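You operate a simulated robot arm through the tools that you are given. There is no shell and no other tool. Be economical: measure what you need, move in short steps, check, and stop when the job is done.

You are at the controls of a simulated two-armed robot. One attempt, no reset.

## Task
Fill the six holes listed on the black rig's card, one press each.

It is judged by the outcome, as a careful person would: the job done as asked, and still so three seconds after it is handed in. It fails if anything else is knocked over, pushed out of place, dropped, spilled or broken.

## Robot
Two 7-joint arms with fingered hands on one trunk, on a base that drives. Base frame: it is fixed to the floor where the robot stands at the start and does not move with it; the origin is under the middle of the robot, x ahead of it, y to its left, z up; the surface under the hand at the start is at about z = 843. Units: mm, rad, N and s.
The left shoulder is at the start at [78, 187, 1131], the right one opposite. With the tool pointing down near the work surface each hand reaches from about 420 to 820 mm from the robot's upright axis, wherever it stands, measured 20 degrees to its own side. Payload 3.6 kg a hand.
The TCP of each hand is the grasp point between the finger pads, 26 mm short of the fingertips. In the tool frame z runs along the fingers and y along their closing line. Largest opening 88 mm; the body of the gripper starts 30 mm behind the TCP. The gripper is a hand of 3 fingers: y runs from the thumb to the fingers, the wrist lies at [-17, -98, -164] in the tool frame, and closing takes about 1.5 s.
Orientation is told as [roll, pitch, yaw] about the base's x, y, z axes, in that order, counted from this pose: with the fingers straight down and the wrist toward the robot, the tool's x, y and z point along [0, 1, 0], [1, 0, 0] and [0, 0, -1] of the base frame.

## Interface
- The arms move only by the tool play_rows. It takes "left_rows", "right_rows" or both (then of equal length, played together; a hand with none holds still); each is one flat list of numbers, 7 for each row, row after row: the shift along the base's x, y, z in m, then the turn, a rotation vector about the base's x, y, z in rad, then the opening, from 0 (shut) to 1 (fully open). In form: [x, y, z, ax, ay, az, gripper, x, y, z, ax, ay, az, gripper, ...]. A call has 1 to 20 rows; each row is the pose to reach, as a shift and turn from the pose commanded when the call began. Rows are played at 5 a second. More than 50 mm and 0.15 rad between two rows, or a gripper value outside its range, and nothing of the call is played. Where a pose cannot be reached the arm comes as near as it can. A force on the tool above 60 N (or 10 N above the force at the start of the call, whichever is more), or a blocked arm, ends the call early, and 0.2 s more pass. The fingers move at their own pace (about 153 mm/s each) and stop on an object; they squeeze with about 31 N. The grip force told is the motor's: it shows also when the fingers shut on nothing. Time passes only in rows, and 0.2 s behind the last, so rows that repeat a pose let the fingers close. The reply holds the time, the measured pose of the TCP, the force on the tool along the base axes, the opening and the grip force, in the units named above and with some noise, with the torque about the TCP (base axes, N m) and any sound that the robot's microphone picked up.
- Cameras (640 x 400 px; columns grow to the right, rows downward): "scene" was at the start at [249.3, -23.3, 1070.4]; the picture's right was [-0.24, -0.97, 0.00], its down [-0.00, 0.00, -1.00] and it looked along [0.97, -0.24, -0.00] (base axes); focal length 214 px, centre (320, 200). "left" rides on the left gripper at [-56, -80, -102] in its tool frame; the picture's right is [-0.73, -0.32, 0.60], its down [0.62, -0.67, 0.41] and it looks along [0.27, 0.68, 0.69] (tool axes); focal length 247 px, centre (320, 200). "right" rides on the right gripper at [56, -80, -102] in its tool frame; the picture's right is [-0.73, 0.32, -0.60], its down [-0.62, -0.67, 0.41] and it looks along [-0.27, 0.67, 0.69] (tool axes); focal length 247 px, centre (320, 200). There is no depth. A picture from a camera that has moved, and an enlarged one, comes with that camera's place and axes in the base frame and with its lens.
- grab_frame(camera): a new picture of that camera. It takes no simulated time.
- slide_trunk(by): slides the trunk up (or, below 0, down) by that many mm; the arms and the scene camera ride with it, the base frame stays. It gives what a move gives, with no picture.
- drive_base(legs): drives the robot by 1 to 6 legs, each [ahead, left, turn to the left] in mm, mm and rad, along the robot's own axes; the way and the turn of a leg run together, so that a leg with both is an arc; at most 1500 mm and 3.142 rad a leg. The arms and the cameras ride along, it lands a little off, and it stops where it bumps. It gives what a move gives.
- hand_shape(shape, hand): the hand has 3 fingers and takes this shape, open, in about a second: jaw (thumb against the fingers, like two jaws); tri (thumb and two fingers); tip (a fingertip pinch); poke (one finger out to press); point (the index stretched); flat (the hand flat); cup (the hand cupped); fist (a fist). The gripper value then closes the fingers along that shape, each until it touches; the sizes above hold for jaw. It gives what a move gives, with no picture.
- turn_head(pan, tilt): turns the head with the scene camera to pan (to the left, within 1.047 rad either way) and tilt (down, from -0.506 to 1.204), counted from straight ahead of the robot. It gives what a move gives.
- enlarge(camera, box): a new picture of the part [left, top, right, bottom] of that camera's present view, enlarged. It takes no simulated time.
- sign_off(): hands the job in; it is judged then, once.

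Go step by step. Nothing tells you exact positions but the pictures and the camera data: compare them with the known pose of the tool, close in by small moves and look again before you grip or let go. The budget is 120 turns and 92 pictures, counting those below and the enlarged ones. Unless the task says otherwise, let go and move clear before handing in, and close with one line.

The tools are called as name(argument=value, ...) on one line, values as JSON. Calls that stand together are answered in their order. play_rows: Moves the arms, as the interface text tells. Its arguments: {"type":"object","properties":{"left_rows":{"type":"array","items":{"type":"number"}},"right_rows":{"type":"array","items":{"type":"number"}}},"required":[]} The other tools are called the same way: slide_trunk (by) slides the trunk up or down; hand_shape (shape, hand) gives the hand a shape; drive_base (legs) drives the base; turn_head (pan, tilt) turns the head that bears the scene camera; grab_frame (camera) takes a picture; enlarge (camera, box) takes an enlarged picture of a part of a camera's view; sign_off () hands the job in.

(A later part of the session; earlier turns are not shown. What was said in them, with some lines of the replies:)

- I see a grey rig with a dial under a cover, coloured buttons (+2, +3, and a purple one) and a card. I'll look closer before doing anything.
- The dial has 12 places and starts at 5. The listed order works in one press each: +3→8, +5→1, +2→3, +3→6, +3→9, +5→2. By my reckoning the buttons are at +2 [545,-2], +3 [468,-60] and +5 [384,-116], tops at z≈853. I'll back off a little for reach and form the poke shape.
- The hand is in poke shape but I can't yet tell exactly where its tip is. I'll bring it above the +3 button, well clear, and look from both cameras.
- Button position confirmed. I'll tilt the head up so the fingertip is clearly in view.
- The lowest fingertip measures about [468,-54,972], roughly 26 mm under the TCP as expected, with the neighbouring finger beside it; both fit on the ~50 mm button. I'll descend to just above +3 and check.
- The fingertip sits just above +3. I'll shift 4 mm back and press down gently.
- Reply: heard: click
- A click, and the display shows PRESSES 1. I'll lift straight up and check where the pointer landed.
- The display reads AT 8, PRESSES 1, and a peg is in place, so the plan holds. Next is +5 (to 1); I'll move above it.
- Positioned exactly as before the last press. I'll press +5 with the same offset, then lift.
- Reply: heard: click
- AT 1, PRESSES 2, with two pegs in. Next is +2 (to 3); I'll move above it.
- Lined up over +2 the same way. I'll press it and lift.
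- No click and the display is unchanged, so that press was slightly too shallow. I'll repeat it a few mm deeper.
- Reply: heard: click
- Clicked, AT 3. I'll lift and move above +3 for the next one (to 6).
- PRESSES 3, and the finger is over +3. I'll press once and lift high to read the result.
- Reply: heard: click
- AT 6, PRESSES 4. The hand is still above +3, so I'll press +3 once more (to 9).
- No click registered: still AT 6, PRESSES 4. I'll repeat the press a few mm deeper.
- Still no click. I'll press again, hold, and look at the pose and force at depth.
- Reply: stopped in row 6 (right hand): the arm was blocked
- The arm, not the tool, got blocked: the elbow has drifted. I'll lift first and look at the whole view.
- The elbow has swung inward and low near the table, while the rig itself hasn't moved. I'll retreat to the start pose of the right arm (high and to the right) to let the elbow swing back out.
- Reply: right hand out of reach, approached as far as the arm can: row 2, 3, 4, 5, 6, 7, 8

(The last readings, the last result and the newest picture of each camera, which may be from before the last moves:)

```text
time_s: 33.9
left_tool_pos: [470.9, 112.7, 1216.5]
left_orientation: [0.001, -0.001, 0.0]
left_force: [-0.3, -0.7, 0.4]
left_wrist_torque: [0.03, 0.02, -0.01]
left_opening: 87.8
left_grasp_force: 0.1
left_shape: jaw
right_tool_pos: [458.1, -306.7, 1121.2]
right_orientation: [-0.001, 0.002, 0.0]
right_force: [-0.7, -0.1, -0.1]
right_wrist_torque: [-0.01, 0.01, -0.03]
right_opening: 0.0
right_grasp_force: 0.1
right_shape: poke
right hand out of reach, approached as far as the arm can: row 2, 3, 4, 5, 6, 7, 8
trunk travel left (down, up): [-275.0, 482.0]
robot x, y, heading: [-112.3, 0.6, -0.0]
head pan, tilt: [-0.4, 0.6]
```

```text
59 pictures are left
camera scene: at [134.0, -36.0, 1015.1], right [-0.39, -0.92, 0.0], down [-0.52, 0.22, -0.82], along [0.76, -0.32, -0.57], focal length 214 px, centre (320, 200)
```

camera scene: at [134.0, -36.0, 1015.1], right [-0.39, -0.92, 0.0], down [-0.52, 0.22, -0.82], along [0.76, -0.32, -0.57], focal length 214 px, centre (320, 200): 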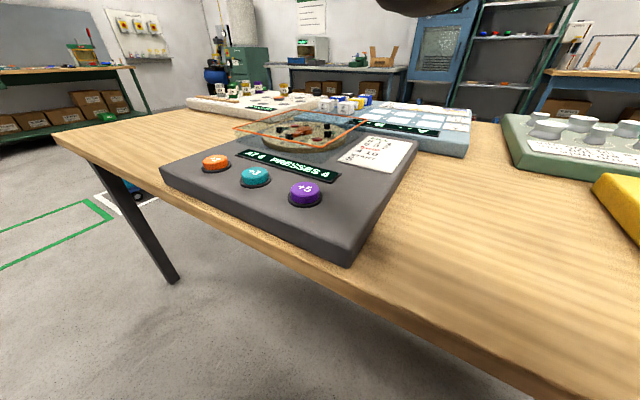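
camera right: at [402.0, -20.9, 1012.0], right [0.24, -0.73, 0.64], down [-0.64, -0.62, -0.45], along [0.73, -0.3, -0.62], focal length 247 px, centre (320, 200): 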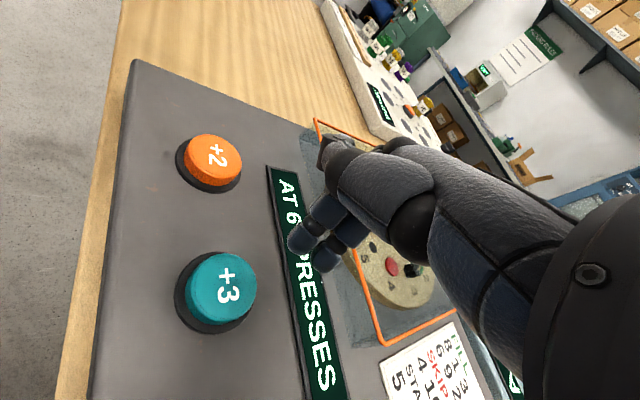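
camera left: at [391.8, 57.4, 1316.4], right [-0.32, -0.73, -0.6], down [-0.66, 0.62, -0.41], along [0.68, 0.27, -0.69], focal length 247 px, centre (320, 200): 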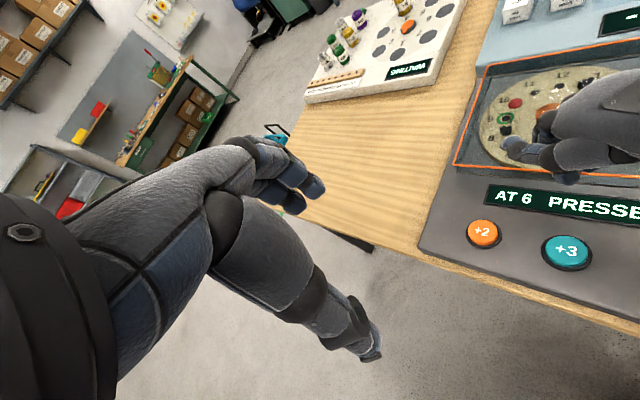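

The elbow is out of the view now. I'll try finishing the move to the start pose to confirm the arm has recovered.

play_rows(right_rows=[-0.027, 0.013, 0.007, 0, 0, 0, 0, -0.054, 0.026, 0.015, 0, 0, 0, 0, -0.082, 0.04, 0.022, 0, 0, 0, 0, -0.082, 0.04, 0.022, 0, 0, 0, 0])

turn_head(pan=-0.6, tilt=0.2)

grab_frame(camera="scene")

```text
time_s: 34.9
left_tool_pos: [471.3, 113.2, 1215.7]
left_orientation: [0.0, 0.001, 0.0]
left_force: [-0.2, -0.1, -0.3]
left_wrist_torque: [0.0, -0.01, -0.02]
left_opening: 87.9
left_grasp_force: 0.1
left_shape: jaw
right_tool_pos: [455.7, -310.6, 1125.4]
right_orientation: [0.001, 0.0, 0.0]
right_force: [-0.3, -0.1, -0.3]
right_wrist_torque: [0.03, 0.02, 0.01]
right_opening: 0.0
right_grasp_force: 0.1
right_shape: poke
right hand out of reach, approached as far as the arm can: row 1, 2, 3, 4
trunk travel left (down, up): [-275.0, 482.0]
robot x, y, heading: [-112.1, -1.5, -0.001]
head pan, tilt: [-0.4, 0.6]
```

```text
time_s: 35.8
left_tool_pos: [470.9, 112.9, 1215.6]
left_orientation: [0.0, -0.001, -0.001]
left_force: [-0.4, 0.6, -0.2]
left_wrist_torque: [-0.02, 0.05, 0.01]
left_opening: 87.7
left_grasp_force: 0.1
left_shape: jaw
right_tool_pos: [455.6, -309.7, 1126.0]
right_orientation: [-0.001, 0.0, 0.0]
right_force: [-0.7, 0.8, 0.1]
right_wrist_torque: [0.05, -0.03, 0.01]
right_opening: 0.0
right_grasp_force: 0.0
right_shape: poke
trunk travel left (down, up): [-275.0, 482.0]
robot x, y, heading: [-112.4, -3.2, 0.002]
head pan, tilt: [-0.6, 0.201]
```

```text
58 pictures are left
camera scene: at [129.3, -54.4, 1051.9], right [-0.56, -0.83, 0.0], down [-0.17, 0.11, -0.98], along [0.81, -0.55, -0.2], focal length 214 px, centre (320, 200)
```

scene: 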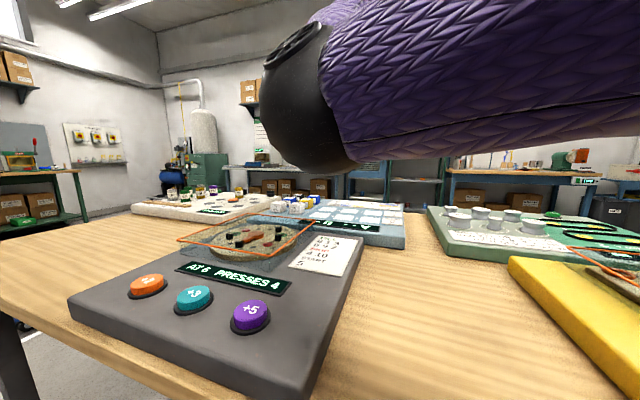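

The elbow is now bent inward across the body. I'll extend the arm forward and right to straighten it so the elbow can swing back out.

play_rows(right_rows=[0.03, -0.025, 0, 0, 0, 0, 0, 0.06, -0.05, 0, 0, 0, 0, 0, 0.09, -0.075, 0, 0, 0, 0, 0, 0.12, -0.1, 0, 0, 0, 0, 0, 0.15, -0.125, 0, 0, 0, 0, 0, 0.18, -0.15, 0, 0, 0, 0, 0, 0.18, -0.15, 0, 0, 0, 0, 0])

grab_frame(camera="scene")

```text
time_s: 37.4
left_tool_pos: [468.8, 112.9, 1216.3]
left_orientation: [0.001, -0.001, -0.001]
left_force: [-1.0, -0.3, -0.2]
left_wrist_torque: [0.04, -0.04, 0.0]
left_opening: 87.7
left_grasp_force: 0.0
left_shape: jaw
right_tool_pos: [609.3, -443.9, 1122.1]
right_orientation: [0.001, -0.003, -0.002]
right_force: [0.1, -1.5, -0.9]
right_wrist_torque: [0.01, -0.01, 0.02]
right_opening: 0.0
right_grasp_force: 0.0
right_shape: poke
right hand out of reach, approached as far as the arm can: row 6, 7
trunk travel left (down, up): [-275.0, 482.0]
robot x, y, heading: [-109.3, -1.4, 0.005]
head pan, tilt: [-0.6, 0.201]
```

```text
57 pictures are left
camera scene: at [128.1, -54.9, 1052.3], right [-0.57, -0.82, 0.0], down [-0.16, 0.11, -0.98], along [0.81, -0.55, -0.2], focal length 214 px, centre (320, 200)
```

scene: 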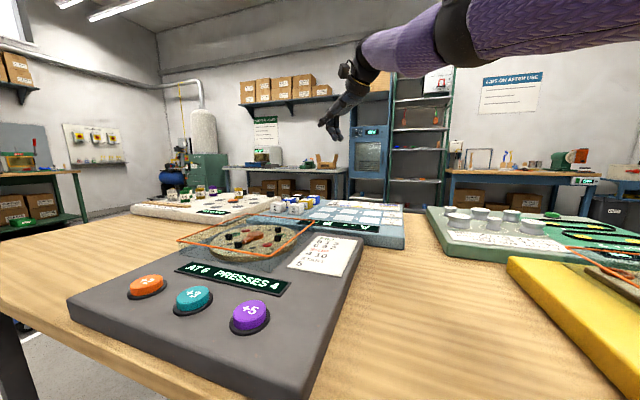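

The arm is nearly straight now. I'll bring the hand back in toward the start pose and watch which way the elbow goes.

play_rows(right_rows=[-0.035, 0.02, 0.0, 0, 0, 0, 0, -0.07, 0.04, 0.0, 0, 0, 0, 0, -0.105, 0.07, 0.0, 0, 0, 0, 0, -0.135, 0.1, 0.01, 0, 0, 0, 0, -0.165, 0.13, 0.015, 0, 0, 0, 0, -0.189, 0.16, 0.018, 0, 0, 0, 0, -0.189, 0.184, 0.018, 0, 0, 0, 0, -0.189, 0.184, 0.018, 0, 0, 0, 0])

grab_frame(camera="scene")

```text
time_s: 39.2
left_tool_pos: [471.6, 112.6, 1216.3]
left_orientation: [-0.001, 0.0, 0.0]
left_force: [0.6, 0.2, -0.2]
left_wrist_torque: [0.04, -0.02, -0.01]
left_opening: 87.7
left_grasp_force: 0.0
left_shape: jaw
right_tool_pos: [471.0, -282.8, 1129.0]
right_orientation: [0.001, 0.0, 0.0]
right_force: [0.4, 0.7, 0.1]
right_wrist_torque: [-0.03, 0.01, 0.01]
right_opening: 0.0
right_grasp_force: 0.0
right_shape: poke
right hand out of reach, approached as far as the arm can: row 5, 6, 7, 8
trunk travel left (down, up): [-275.0, 482.0]
robot x, y, heading: [-109.0, 3.7, 0.001]
head pan, tilt: [-0.6, 0.201]
```

```text
56 pictures are left
camera scene: at [129.2, -54.6, 1052.0], right [-0.57, -0.82, 0.0], down [-0.16, 0.11, -0.98], along [0.81, -0.55, -0.2], focal length 214 px, centre (320, 200)
```

scene: 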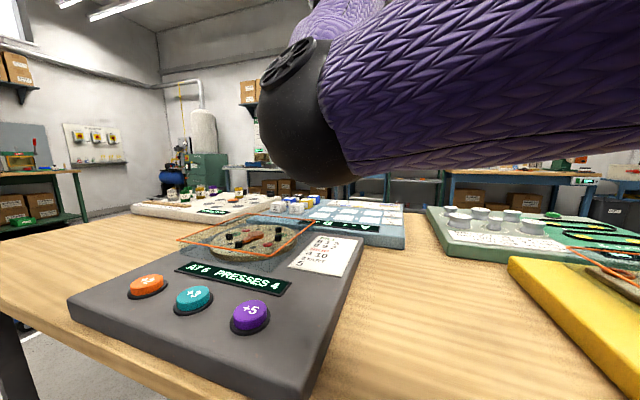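

The elbow stays folded inward, so I'll use the fresh left arm for the last two presses. First I'll park the right arm extended out to the right, then turn the robot slightly right so the buttons lie on the left hand's side.

play_rows(right_rows=[0.028, -0.032, 0, 0, 0, 0, 0, 0.056, -0.064, 0, 0, 0, 0, 0, 0.084, -0.096, 0, 0, 0, 0, 0, 0.11, -0.128, 0, 0, 0, 0, 0, 0.13, -0.155, 0, 0, 0, 0, 0])

hand_shape(shape="poke", hand="left")

turn_head(pan=-0.7, tilt=0.1)

grab_frame(camera="scene")

grab_frame(camera="right")

```text
time_s: 40.4
left_tool_pos: [470.6, 111.8, 1216.5]
left_orientation: [-0.001, -0.001, 0.001]
left_force: [0.6, -0.8, 0.6]
left_wrist_torque: [0.01, 0.01, 0.01]
left_opening: 87.8
left_grasp_force: 0.0
left_shape: jaw
right_tool_pos: [601.2, -439.0, 1129.1]
right_orientation: [0.001, -0.003, 0.0]
right_force: [-0.1, 0.2, 0.0]
right_wrist_torque: [0.0, 0.05, -0.02]
right_opening: 0.2
right_grasp_force: 0.1
right_shape: poke
trunk travel left (down, up): [-275.0, 482.0]
robot x, y, heading: [-108.6, -1.3, -0.003]
head pan, tilt: [-0.6, 0.201]
```

```text
time_s: 41.3
left_tool_pos: [470.6, 112.5, 1215.6]
left_orientation: [0.0, 0.0, 0.001]
left_force: [-0.1, 0.0, -0.2]
left_wrist_torque: [-0.01, 0.01, -0.05]
left_opening: 0.1
left_grasp_force: 0.0
left_shape: poke
right_tool_pos: [601.6, -437.5, 1128.8]
right_orientation: [0.0, 0.0, 0.0]
right_force: [-1.0, 0.4, -1.2]
right_wrist_torque: [-0.03, 0.0, 0.01]
right_opening: 0.0
right_grasp_force: 0.0
right_shape: poke
trunk travel left (down, up): [-275.0, 482.0]
robot x, y, heading: [-104.7, -0.7, 0.002]
head pan, tilt: [-0.6, 0.201]
```

```text
time_s: 42.0
left_tool_pos: [470.9, 111.9, 1215.3]
left_orientation: [0.0, 0.0, 0.0]
left_force: [-0.6, -0.2, 0.2]
left_wrist_torque: [0.0, 0.05, 0.03]
left_opening: 0.0
left_grasp_force: 0.1
left_shape: poke
right_tool_pos: [600.9, -438.2, 1128.9]
right_orientation: [0.001, -0.001, 0.0]
right_force: [-0.3, -0.4, -0.1]
right_wrist_torque: [0.03, -0.04, 0.0]
right_opening: 0.0
right_grasp_force: 0.0
right_shape: poke
trunk travel left (down, up): [-275.0, 482.0]
robot x, y, heading: [-107.0, 1.5, 0.0]
head pan, tilt: [-0.7, 0.099]
```

```text
55 pictures are left
camera scene: at [122.8, -61.1, 1061.3], right [-0.64, -0.76, 0.0], down [-0.08, 0.06, -0.99], along [0.76, -0.64, -0.1], focal length 214 px, centre (320, 200)
```

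scene: 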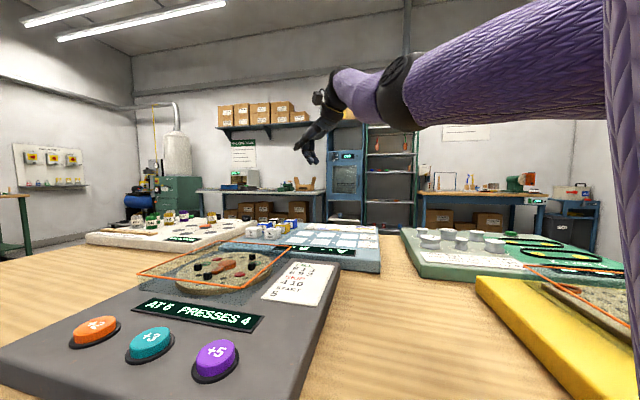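

```text
54 pictures are left
camera right: at [520.9, -382.7, 1230.6], right [0.32, -0.73, 0.6], down [-0.67, -0.62, -0.41], along [0.68, -0.27, -0.69], focal length 247 px, centre (320, 200)
```

right: 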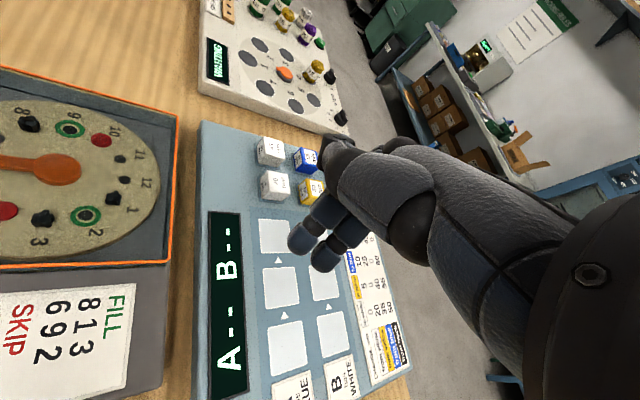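

The space is clear, and holes 9 and 2 are the ones still open. I'll turn the robot right by 0.3 rad.

drive_base(legs=[[0, 0, -0.3]])

turn_head(pan=0.2, tilt=0.4)

grab_frame(camera="scene")

grab_frame(camera="left")

```text
time_s: 43.3
left_tool_pos: [478.7, -66.1, 1216.1]
left_orientation: [0.001, 0.0, -0.301]
left_force: [0.1, 0.2, 0.0]
left_wrist_torque: [0.02, 0.0, 0.01]
left_opening: 0.3
left_grasp_force: 0.0
left_shape: poke
right_tool_pos: [438.8, -629.5, 1128.6]
right_orientation: [0.003, 0.0, -0.303]
right_force: [0.6, 0.5, 0.1]
right_wrist_torque: [0.0, -0.02, -0.01]
right_opening: 0.1
right_grasp_force: 0.1
right_shape: poke
trunk travel left (down, up): [-275.0, 482.0]
robot x, y, heading: [-110.6, 3.7, -0.304]
head pan, tilt: [-0.7, 0.099]
```

```text
time_s: 44.5
left_tool_pos: [477.7, -66.0, 1216.3]
left_orientation: [-0.001, 0.001, -0.301]
left_force: [0.4, 0.0, -0.7]
left_wrist_torque: [0.0, 0.02, -0.01]
left_opening: 0.1
left_grasp_force: 0.1
left_shape: poke
right_tool_pos: [437.8, -630.0, 1128.1]
right_orientation: [-0.001, -0.002, -0.301]
right_force: [0.3, -0.4, 0.5]
right_wrist_torque: [0.0, 0.01, 0.0]
right_opening: 0.1
right_grasp_force: 0.1
right_shape: poke
trunk travel left (down, up): [-275.0, 482.0]
robot x, y, heading: [-112.8, 0.5, -0.299]
head pan, tilt: [0.201, 0.4]
```

```text
53 pictures are left
camera scene: at [137.1, -59.5, 1033.5], right [-0.1, -0.99, 0.0], down [-0.39, 0.04, -0.92], along [0.92, -0.09, -0.39], focal length 214 px, centre (320, 200)
```

scene: 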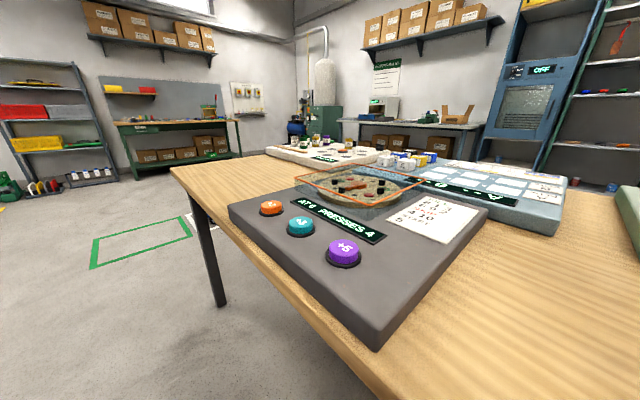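

```text
52 pictures are left
camera left: at [385.9, -94.0, 1316.4], right [-0.52, -0.61, -0.6], down [-0.45, 0.79, -0.41], along [0.72, 0.05, -0.69], focal length 247 px, centre (320, 200)
```

left: 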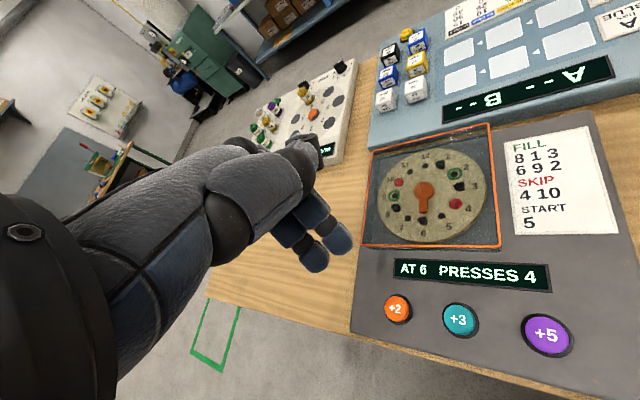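

The left hand is already almost over +3, high up. I'll lower it to well above the button, then check.

play_rows(left_rows=[-0.003, 0.002, -0.045, 0, 0, 0, 0, -0.006, 0.004, -0.09, 0, 0, 0, 0, -0.009, 0.006, -0.135, 0, 0, 0, 0, -0.012, 0.008, -0.18, 0, 0, 0, 0, -0.015, 0.011, -0.225, 0, 0, 0, 0, -0.015, 0.011, -0.27, 0, 0, 0, 0, -0.015, 0.011, -0.305, 0, 0, 0, 0, -0.015, 0.011, -0.305, 0, 0, 0, 0])

grab_frame(camera="scene")

grab_frame(camera="left")

```text
time_s: 46.3
left_tool_pos: [463.5, -55.5, 911.1]
left_orientation: [0.0, 0.0, -0.303]
left_force: [0.1, -1.0, 0.9]
left_wrist_torque: [-0.01, 0.02, -0.02]
left_opening: 0.0
left_grasp_force: 0.0
left_shape: poke
right_tool_pos: [438.4, -630.4, 1128.1]
right_orientation: [0.001, 0.0, -0.3]
right_force: [0.6, -0.1, 0.5]
right_wrist_torque: [0.05, 0.01, 0.0]
right_opening: 0.0
right_grasp_force: 0.1
right_shape: poke
trunk travel left (down, up): [-275.0, 482.0]
robot x, y, heading: [-111.0, -0.5, -0.299]
head pan, tilt: [0.201, 0.4]
```

```text
51 pictures are left
camera scene: at [137.1, -59.4, 1033.5], right [-0.1, -0.99, 0.0], down [-0.39, 0.04, -0.92], along [0.92, -0.09, -0.39], focal length 214 px, centre (320, 200)
```

scene: 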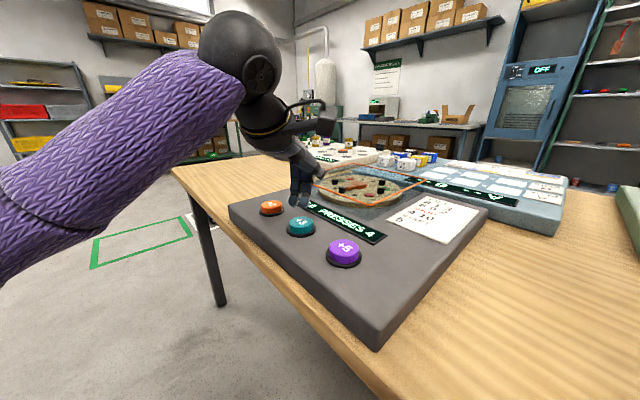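

```text
50 pictures are left
camera left: at [370.6, -84.3, 1011.7], right [-0.52, -0.61, -0.6], down [-0.45, 0.79, -0.41], along [0.72, 0.05, -0.69], focal length 247 px, centre (320, 200)
```

left: 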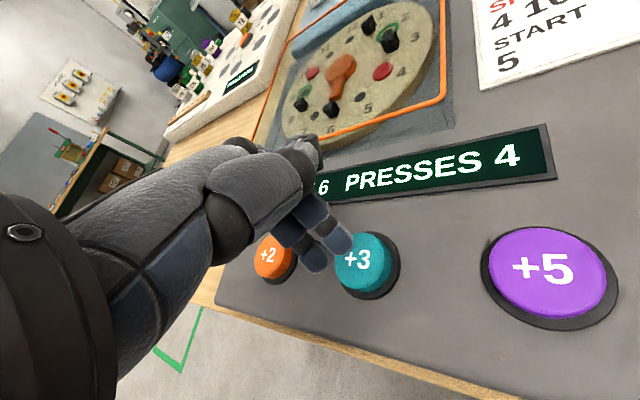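

The left hand is over +3 with a clean elbow-out posture. I'll nudge 3 mm and press, stopping at the bottom to check.

play_rows(left_rows=[-0.003, -0.002, -0.012, 0, 0, 0, 0, -0.003, -0.002, -0.02, 0, 0, 0, 0, -0.003, -0.002, -0.026, 0, 0, 0, 0, -0.003, -0.002, -0.031, 0, 0, 0, 0, -0.003, -0.002, -0.034, 0, 0, 0, 0, -0.003, -0.002, -0.034, 0, 0, 0, 0])

enlarge(camera="scene", box=[220, 120, 420, 280])

```text
time_s: 47.7
left_tool_pos: [460.4, -57.0, 878.0]
left_orientation: [-0.002, -0.005, -0.304]
left_force: [0.5, -1.9, 8.9]
left_wrist_torque: [-0.04, -0.05, 0.0]
left_opening: 0.0
left_grasp_force: 0.2
left_shape: poke
right_tool_pos: [437.4, -629.3, 1128.3]
right_orientation: [0.0, -0.001, -0.302]
right_force: [0.1, 0.2, -0.5]
right_wrist_torque: [0.02, -0.05, 0.02]
right_opening: 0.0
right_grasp_force: 0.0
right_shape: poke
trunk travel left (down, up): [-275.0, 482.0]
robot x, y, heading: [-111.5, -6.7, -0.306]
head pan, tilt: [0.201, 0.4]
heard: click
```

```text
2.50 times, centred on (320, 200) of scene
camera zoom: at [136.6, -59.4, 1033.7], right [-0.1, -0.99, 0.0], down [-0.39, 0.04, -0.92], along [0.92, -0.09, -0.39], focal length 536 px, centre (320, 200)
```

zoom: 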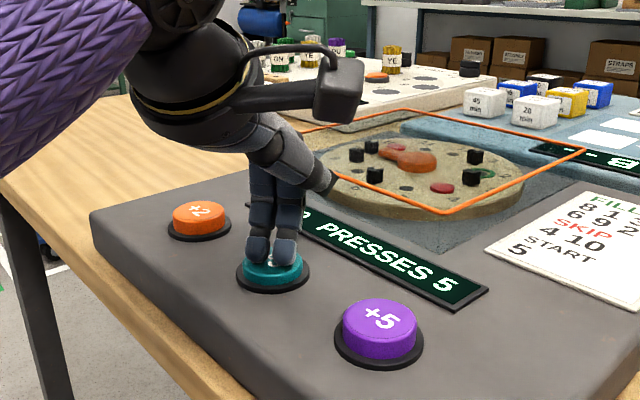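

Clicked, PRESSES 5. I'll lift and move above +5 for the final press (9→2).

play_rows(left_rows=[0, 0, 0.025, 0, 0, 0, 0, 0, 0, 0.065, 0, 0, 0, 0, 0, 0, 0.09, 0, 0, 0, 0, -0.027, -0.019, 0.09, 0, 0, 0, 0, -0.054, -0.038, 0.09, 0, 0, 0, 0, -0.08, -0.058, 0.09, 0, 0, 0, 0, -0.08, -0.058, 0.06, 0, 0, 0, 0, -0.08, -0.058, 0.035, 0, 0, 0, 0, -0.08, -0.058, 0.035, 0, 0, 0, 0])

enlarge(camera="scene", box=[220, 120, 420, 280])

grab_frame(camera="left")

```text
time_s: 49.7
left_tool_pos: [379.9, -114.1, 911.5]
left_orientation: [0.0, 0.001, -0.302]
left_force: [-0.1, -0.6, 0.1]
left_wrist_torque: [0.02, 0.0, -0.02]
left_opening: 0.0
left_grasp_force: 0.1
left_shape: poke
right_tool_pos: [439.1, -630.6, 1128.4]
right_orientation: [0.0, -0.001, -0.301]
right_force: [-0.4, 0.0, -0.1]
right_wrist_torque: [0.01, 0.03, 0.03]
right_opening: 0.3
right_grasp_force: 0.1
right_shape: poke
trunk travel left (down, up): [-275.0, 482.0]
robot x, y, heading: [-109.3, 1.8, -0.302]
head pan, tilt: [0.201, 0.4]
```

```text
2.50 times, centred on (320, 200) of scene
camera zoom: at [137.2, -59.3, 1033.5], right [-0.1, -0.99, 0.0], down [-0.39, 0.04, -0.92], along [0.92, -0.09, -0.39], focal length 536 px, centre (320, 200)
```

zoom: 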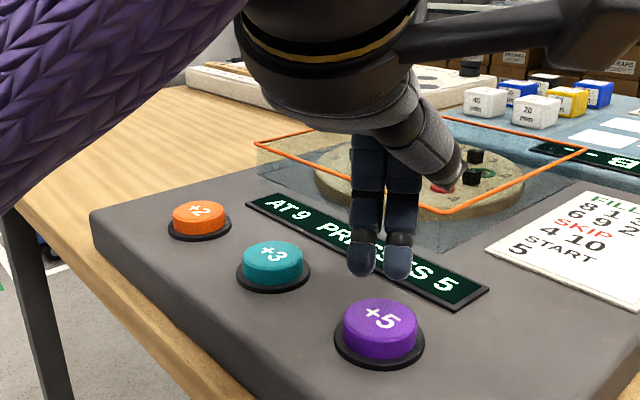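

```text
47 pictures are left
camera left: at [287.6, -142.3, 1012.6], right [-0.52, -0.61, -0.6], down [-0.45, 0.79, -0.41], along [0.72, 0.05, -0.69], focal length 247 px, centre (320, 200)
```

left: 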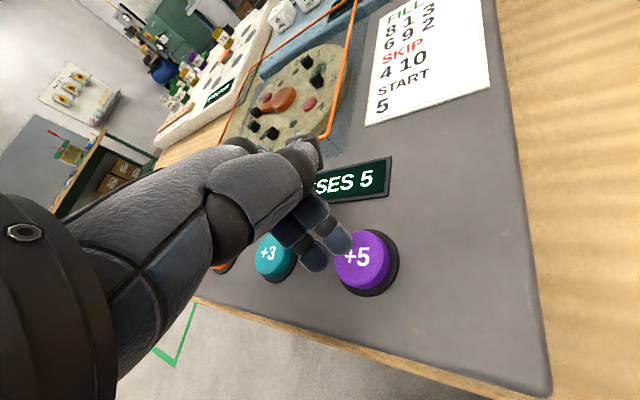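

AT 9, and the hand lines up over +5 just as it did over +3. Pressing.

play_rows(left_rows=[-0.001, -0.003, -0.012, 0, 0, 0, 0, -0.001, -0.003, -0.02, 0, 0, 0, 0, -0.001, -0.003, -0.026, 0, 0, 0, 0, -0.001, -0.003, -0.031, 0, 0, 0, 0, -0.001, -0.003, -0.034, 0, 0, 0, 0, -0.001, -0.003, -0.034, 0, 0, 0, 0])

```text
time_s: 51.1
left_tool_pos: [379.5, -117.4, 878.3]
left_orientation: [-0.002, -0.001, -0.303]
left_force: [0.5, -1.2, 4.7]
left_wrist_torque: [-0.03, 0.0, -0.02]
left_opening: 0.3
left_grasp_force: 0.1
left_shape: poke
right_tool_pos: [438.6, -629.6, 1129.3]
right_orientation: [0.0, 0.001, -0.3]
right_force: [0.6, 0.0, 0.7]
right_wrist_torque: [0.0, -0.01, -0.01]
right_opening: 0.0
right_grasp_force: 0.1
right_shape: poke
trunk travel left (down, up): [-275.0, 482.0]
robot x, y, heading: [-111.6, -0.7, -0.307]
head pan, tilt: [0.201, 0.4]
heard: click
```

Clicked. I'll lift well clear and check the final state.

play_rows(left_rows=[0, 0, 0.025, 0, 0, 0, 0, 0, 0, 0.07, 0, 0, 0, 0, 0, 0, 0.11, 0, 0, 0, 0, 0, 0.03, 0.14, 0, 0, 0, 0, 0, 0.06, 0.17, 0, 0, 0, 0, 0, 0.09, 0.2, 0, 0, 0, 0, 0, 0.12, 0.22, 0, 0, 0, 0, 0, 0.12, 0.22, 0, 0, 0, 0])

enlarge(camera="scene", box=[220, 120, 420, 280])

grab_frame(camera="scene")

```text
time_s: 52.9
left_tool_pos: [378.8, 3.1, 1097.0]
left_orientation: [0.001, 0.001, -0.302]
left_force: [-0.5, -0.5, -0.1]
left_wrist_torque: [-0.01, -0.04, 0.01]
left_opening: 0.0
left_grasp_force: 0.0
left_shape: poke
right_tool_pos: [438.3, -629.2, 1128.4]
right_orientation: [0.0, 0.001, -0.3]
right_force: [-0.1, 0.3, -0.4]
right_wrist_torque: [0.01, -0.02, -0.01]
right_opening: 0.0
right_grasp_force: 0.1
right_shape: poke
trunk travel left (down, up): [-275.0, 482.0]
robot x, y, heading: [-109.7, -0.3, -0.295]
head pan, tilt: [0.201, 0.4]
```

```text
2.50 times, centred on (320, 200) of scene
camera zoom: at [137.3, -59.6, 1033.4], right [-0.1, -0.99, 0.0], down [-0.39, 0.04, -0.92], along [0.92, -0.09, -0.39], focal length 536 px, centre (320, 200)
```

zoom: 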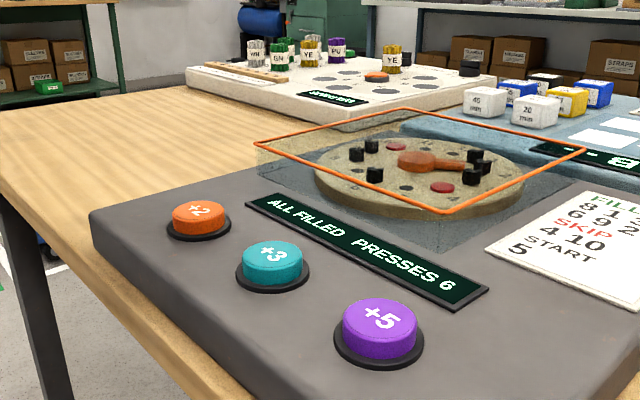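

```text
45 pictures are left
camera scene: at [137.3, -59.6, 1033.4], right [-0.1, -0.99, 0.0], down [-0.39, 0.04, -0.92], along [0.92, -0.09, -0.39], focal length 214 px, centre (320, 200)
```

scene: 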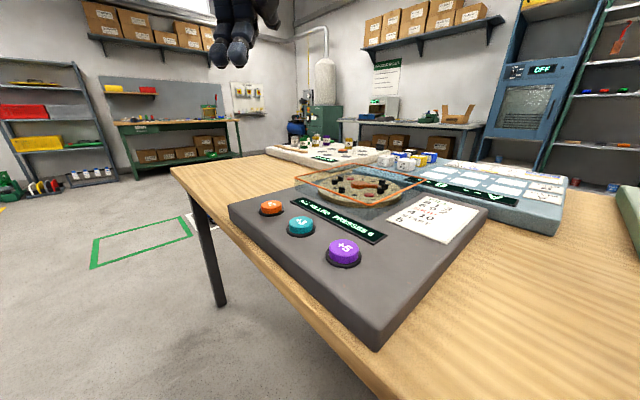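

The display reads ALL FILLED, PRESSES 6; nothing else has moved and both hands are clear.

sign_off()

```text
The job is handed in.
```

All six holes on the black rig's card (8, 1, 3, 6, 9, 2) are filled in six registered presses. Holes 4 and 10 were skipped, and the display reads ALL FILLED, PRESSES 6.
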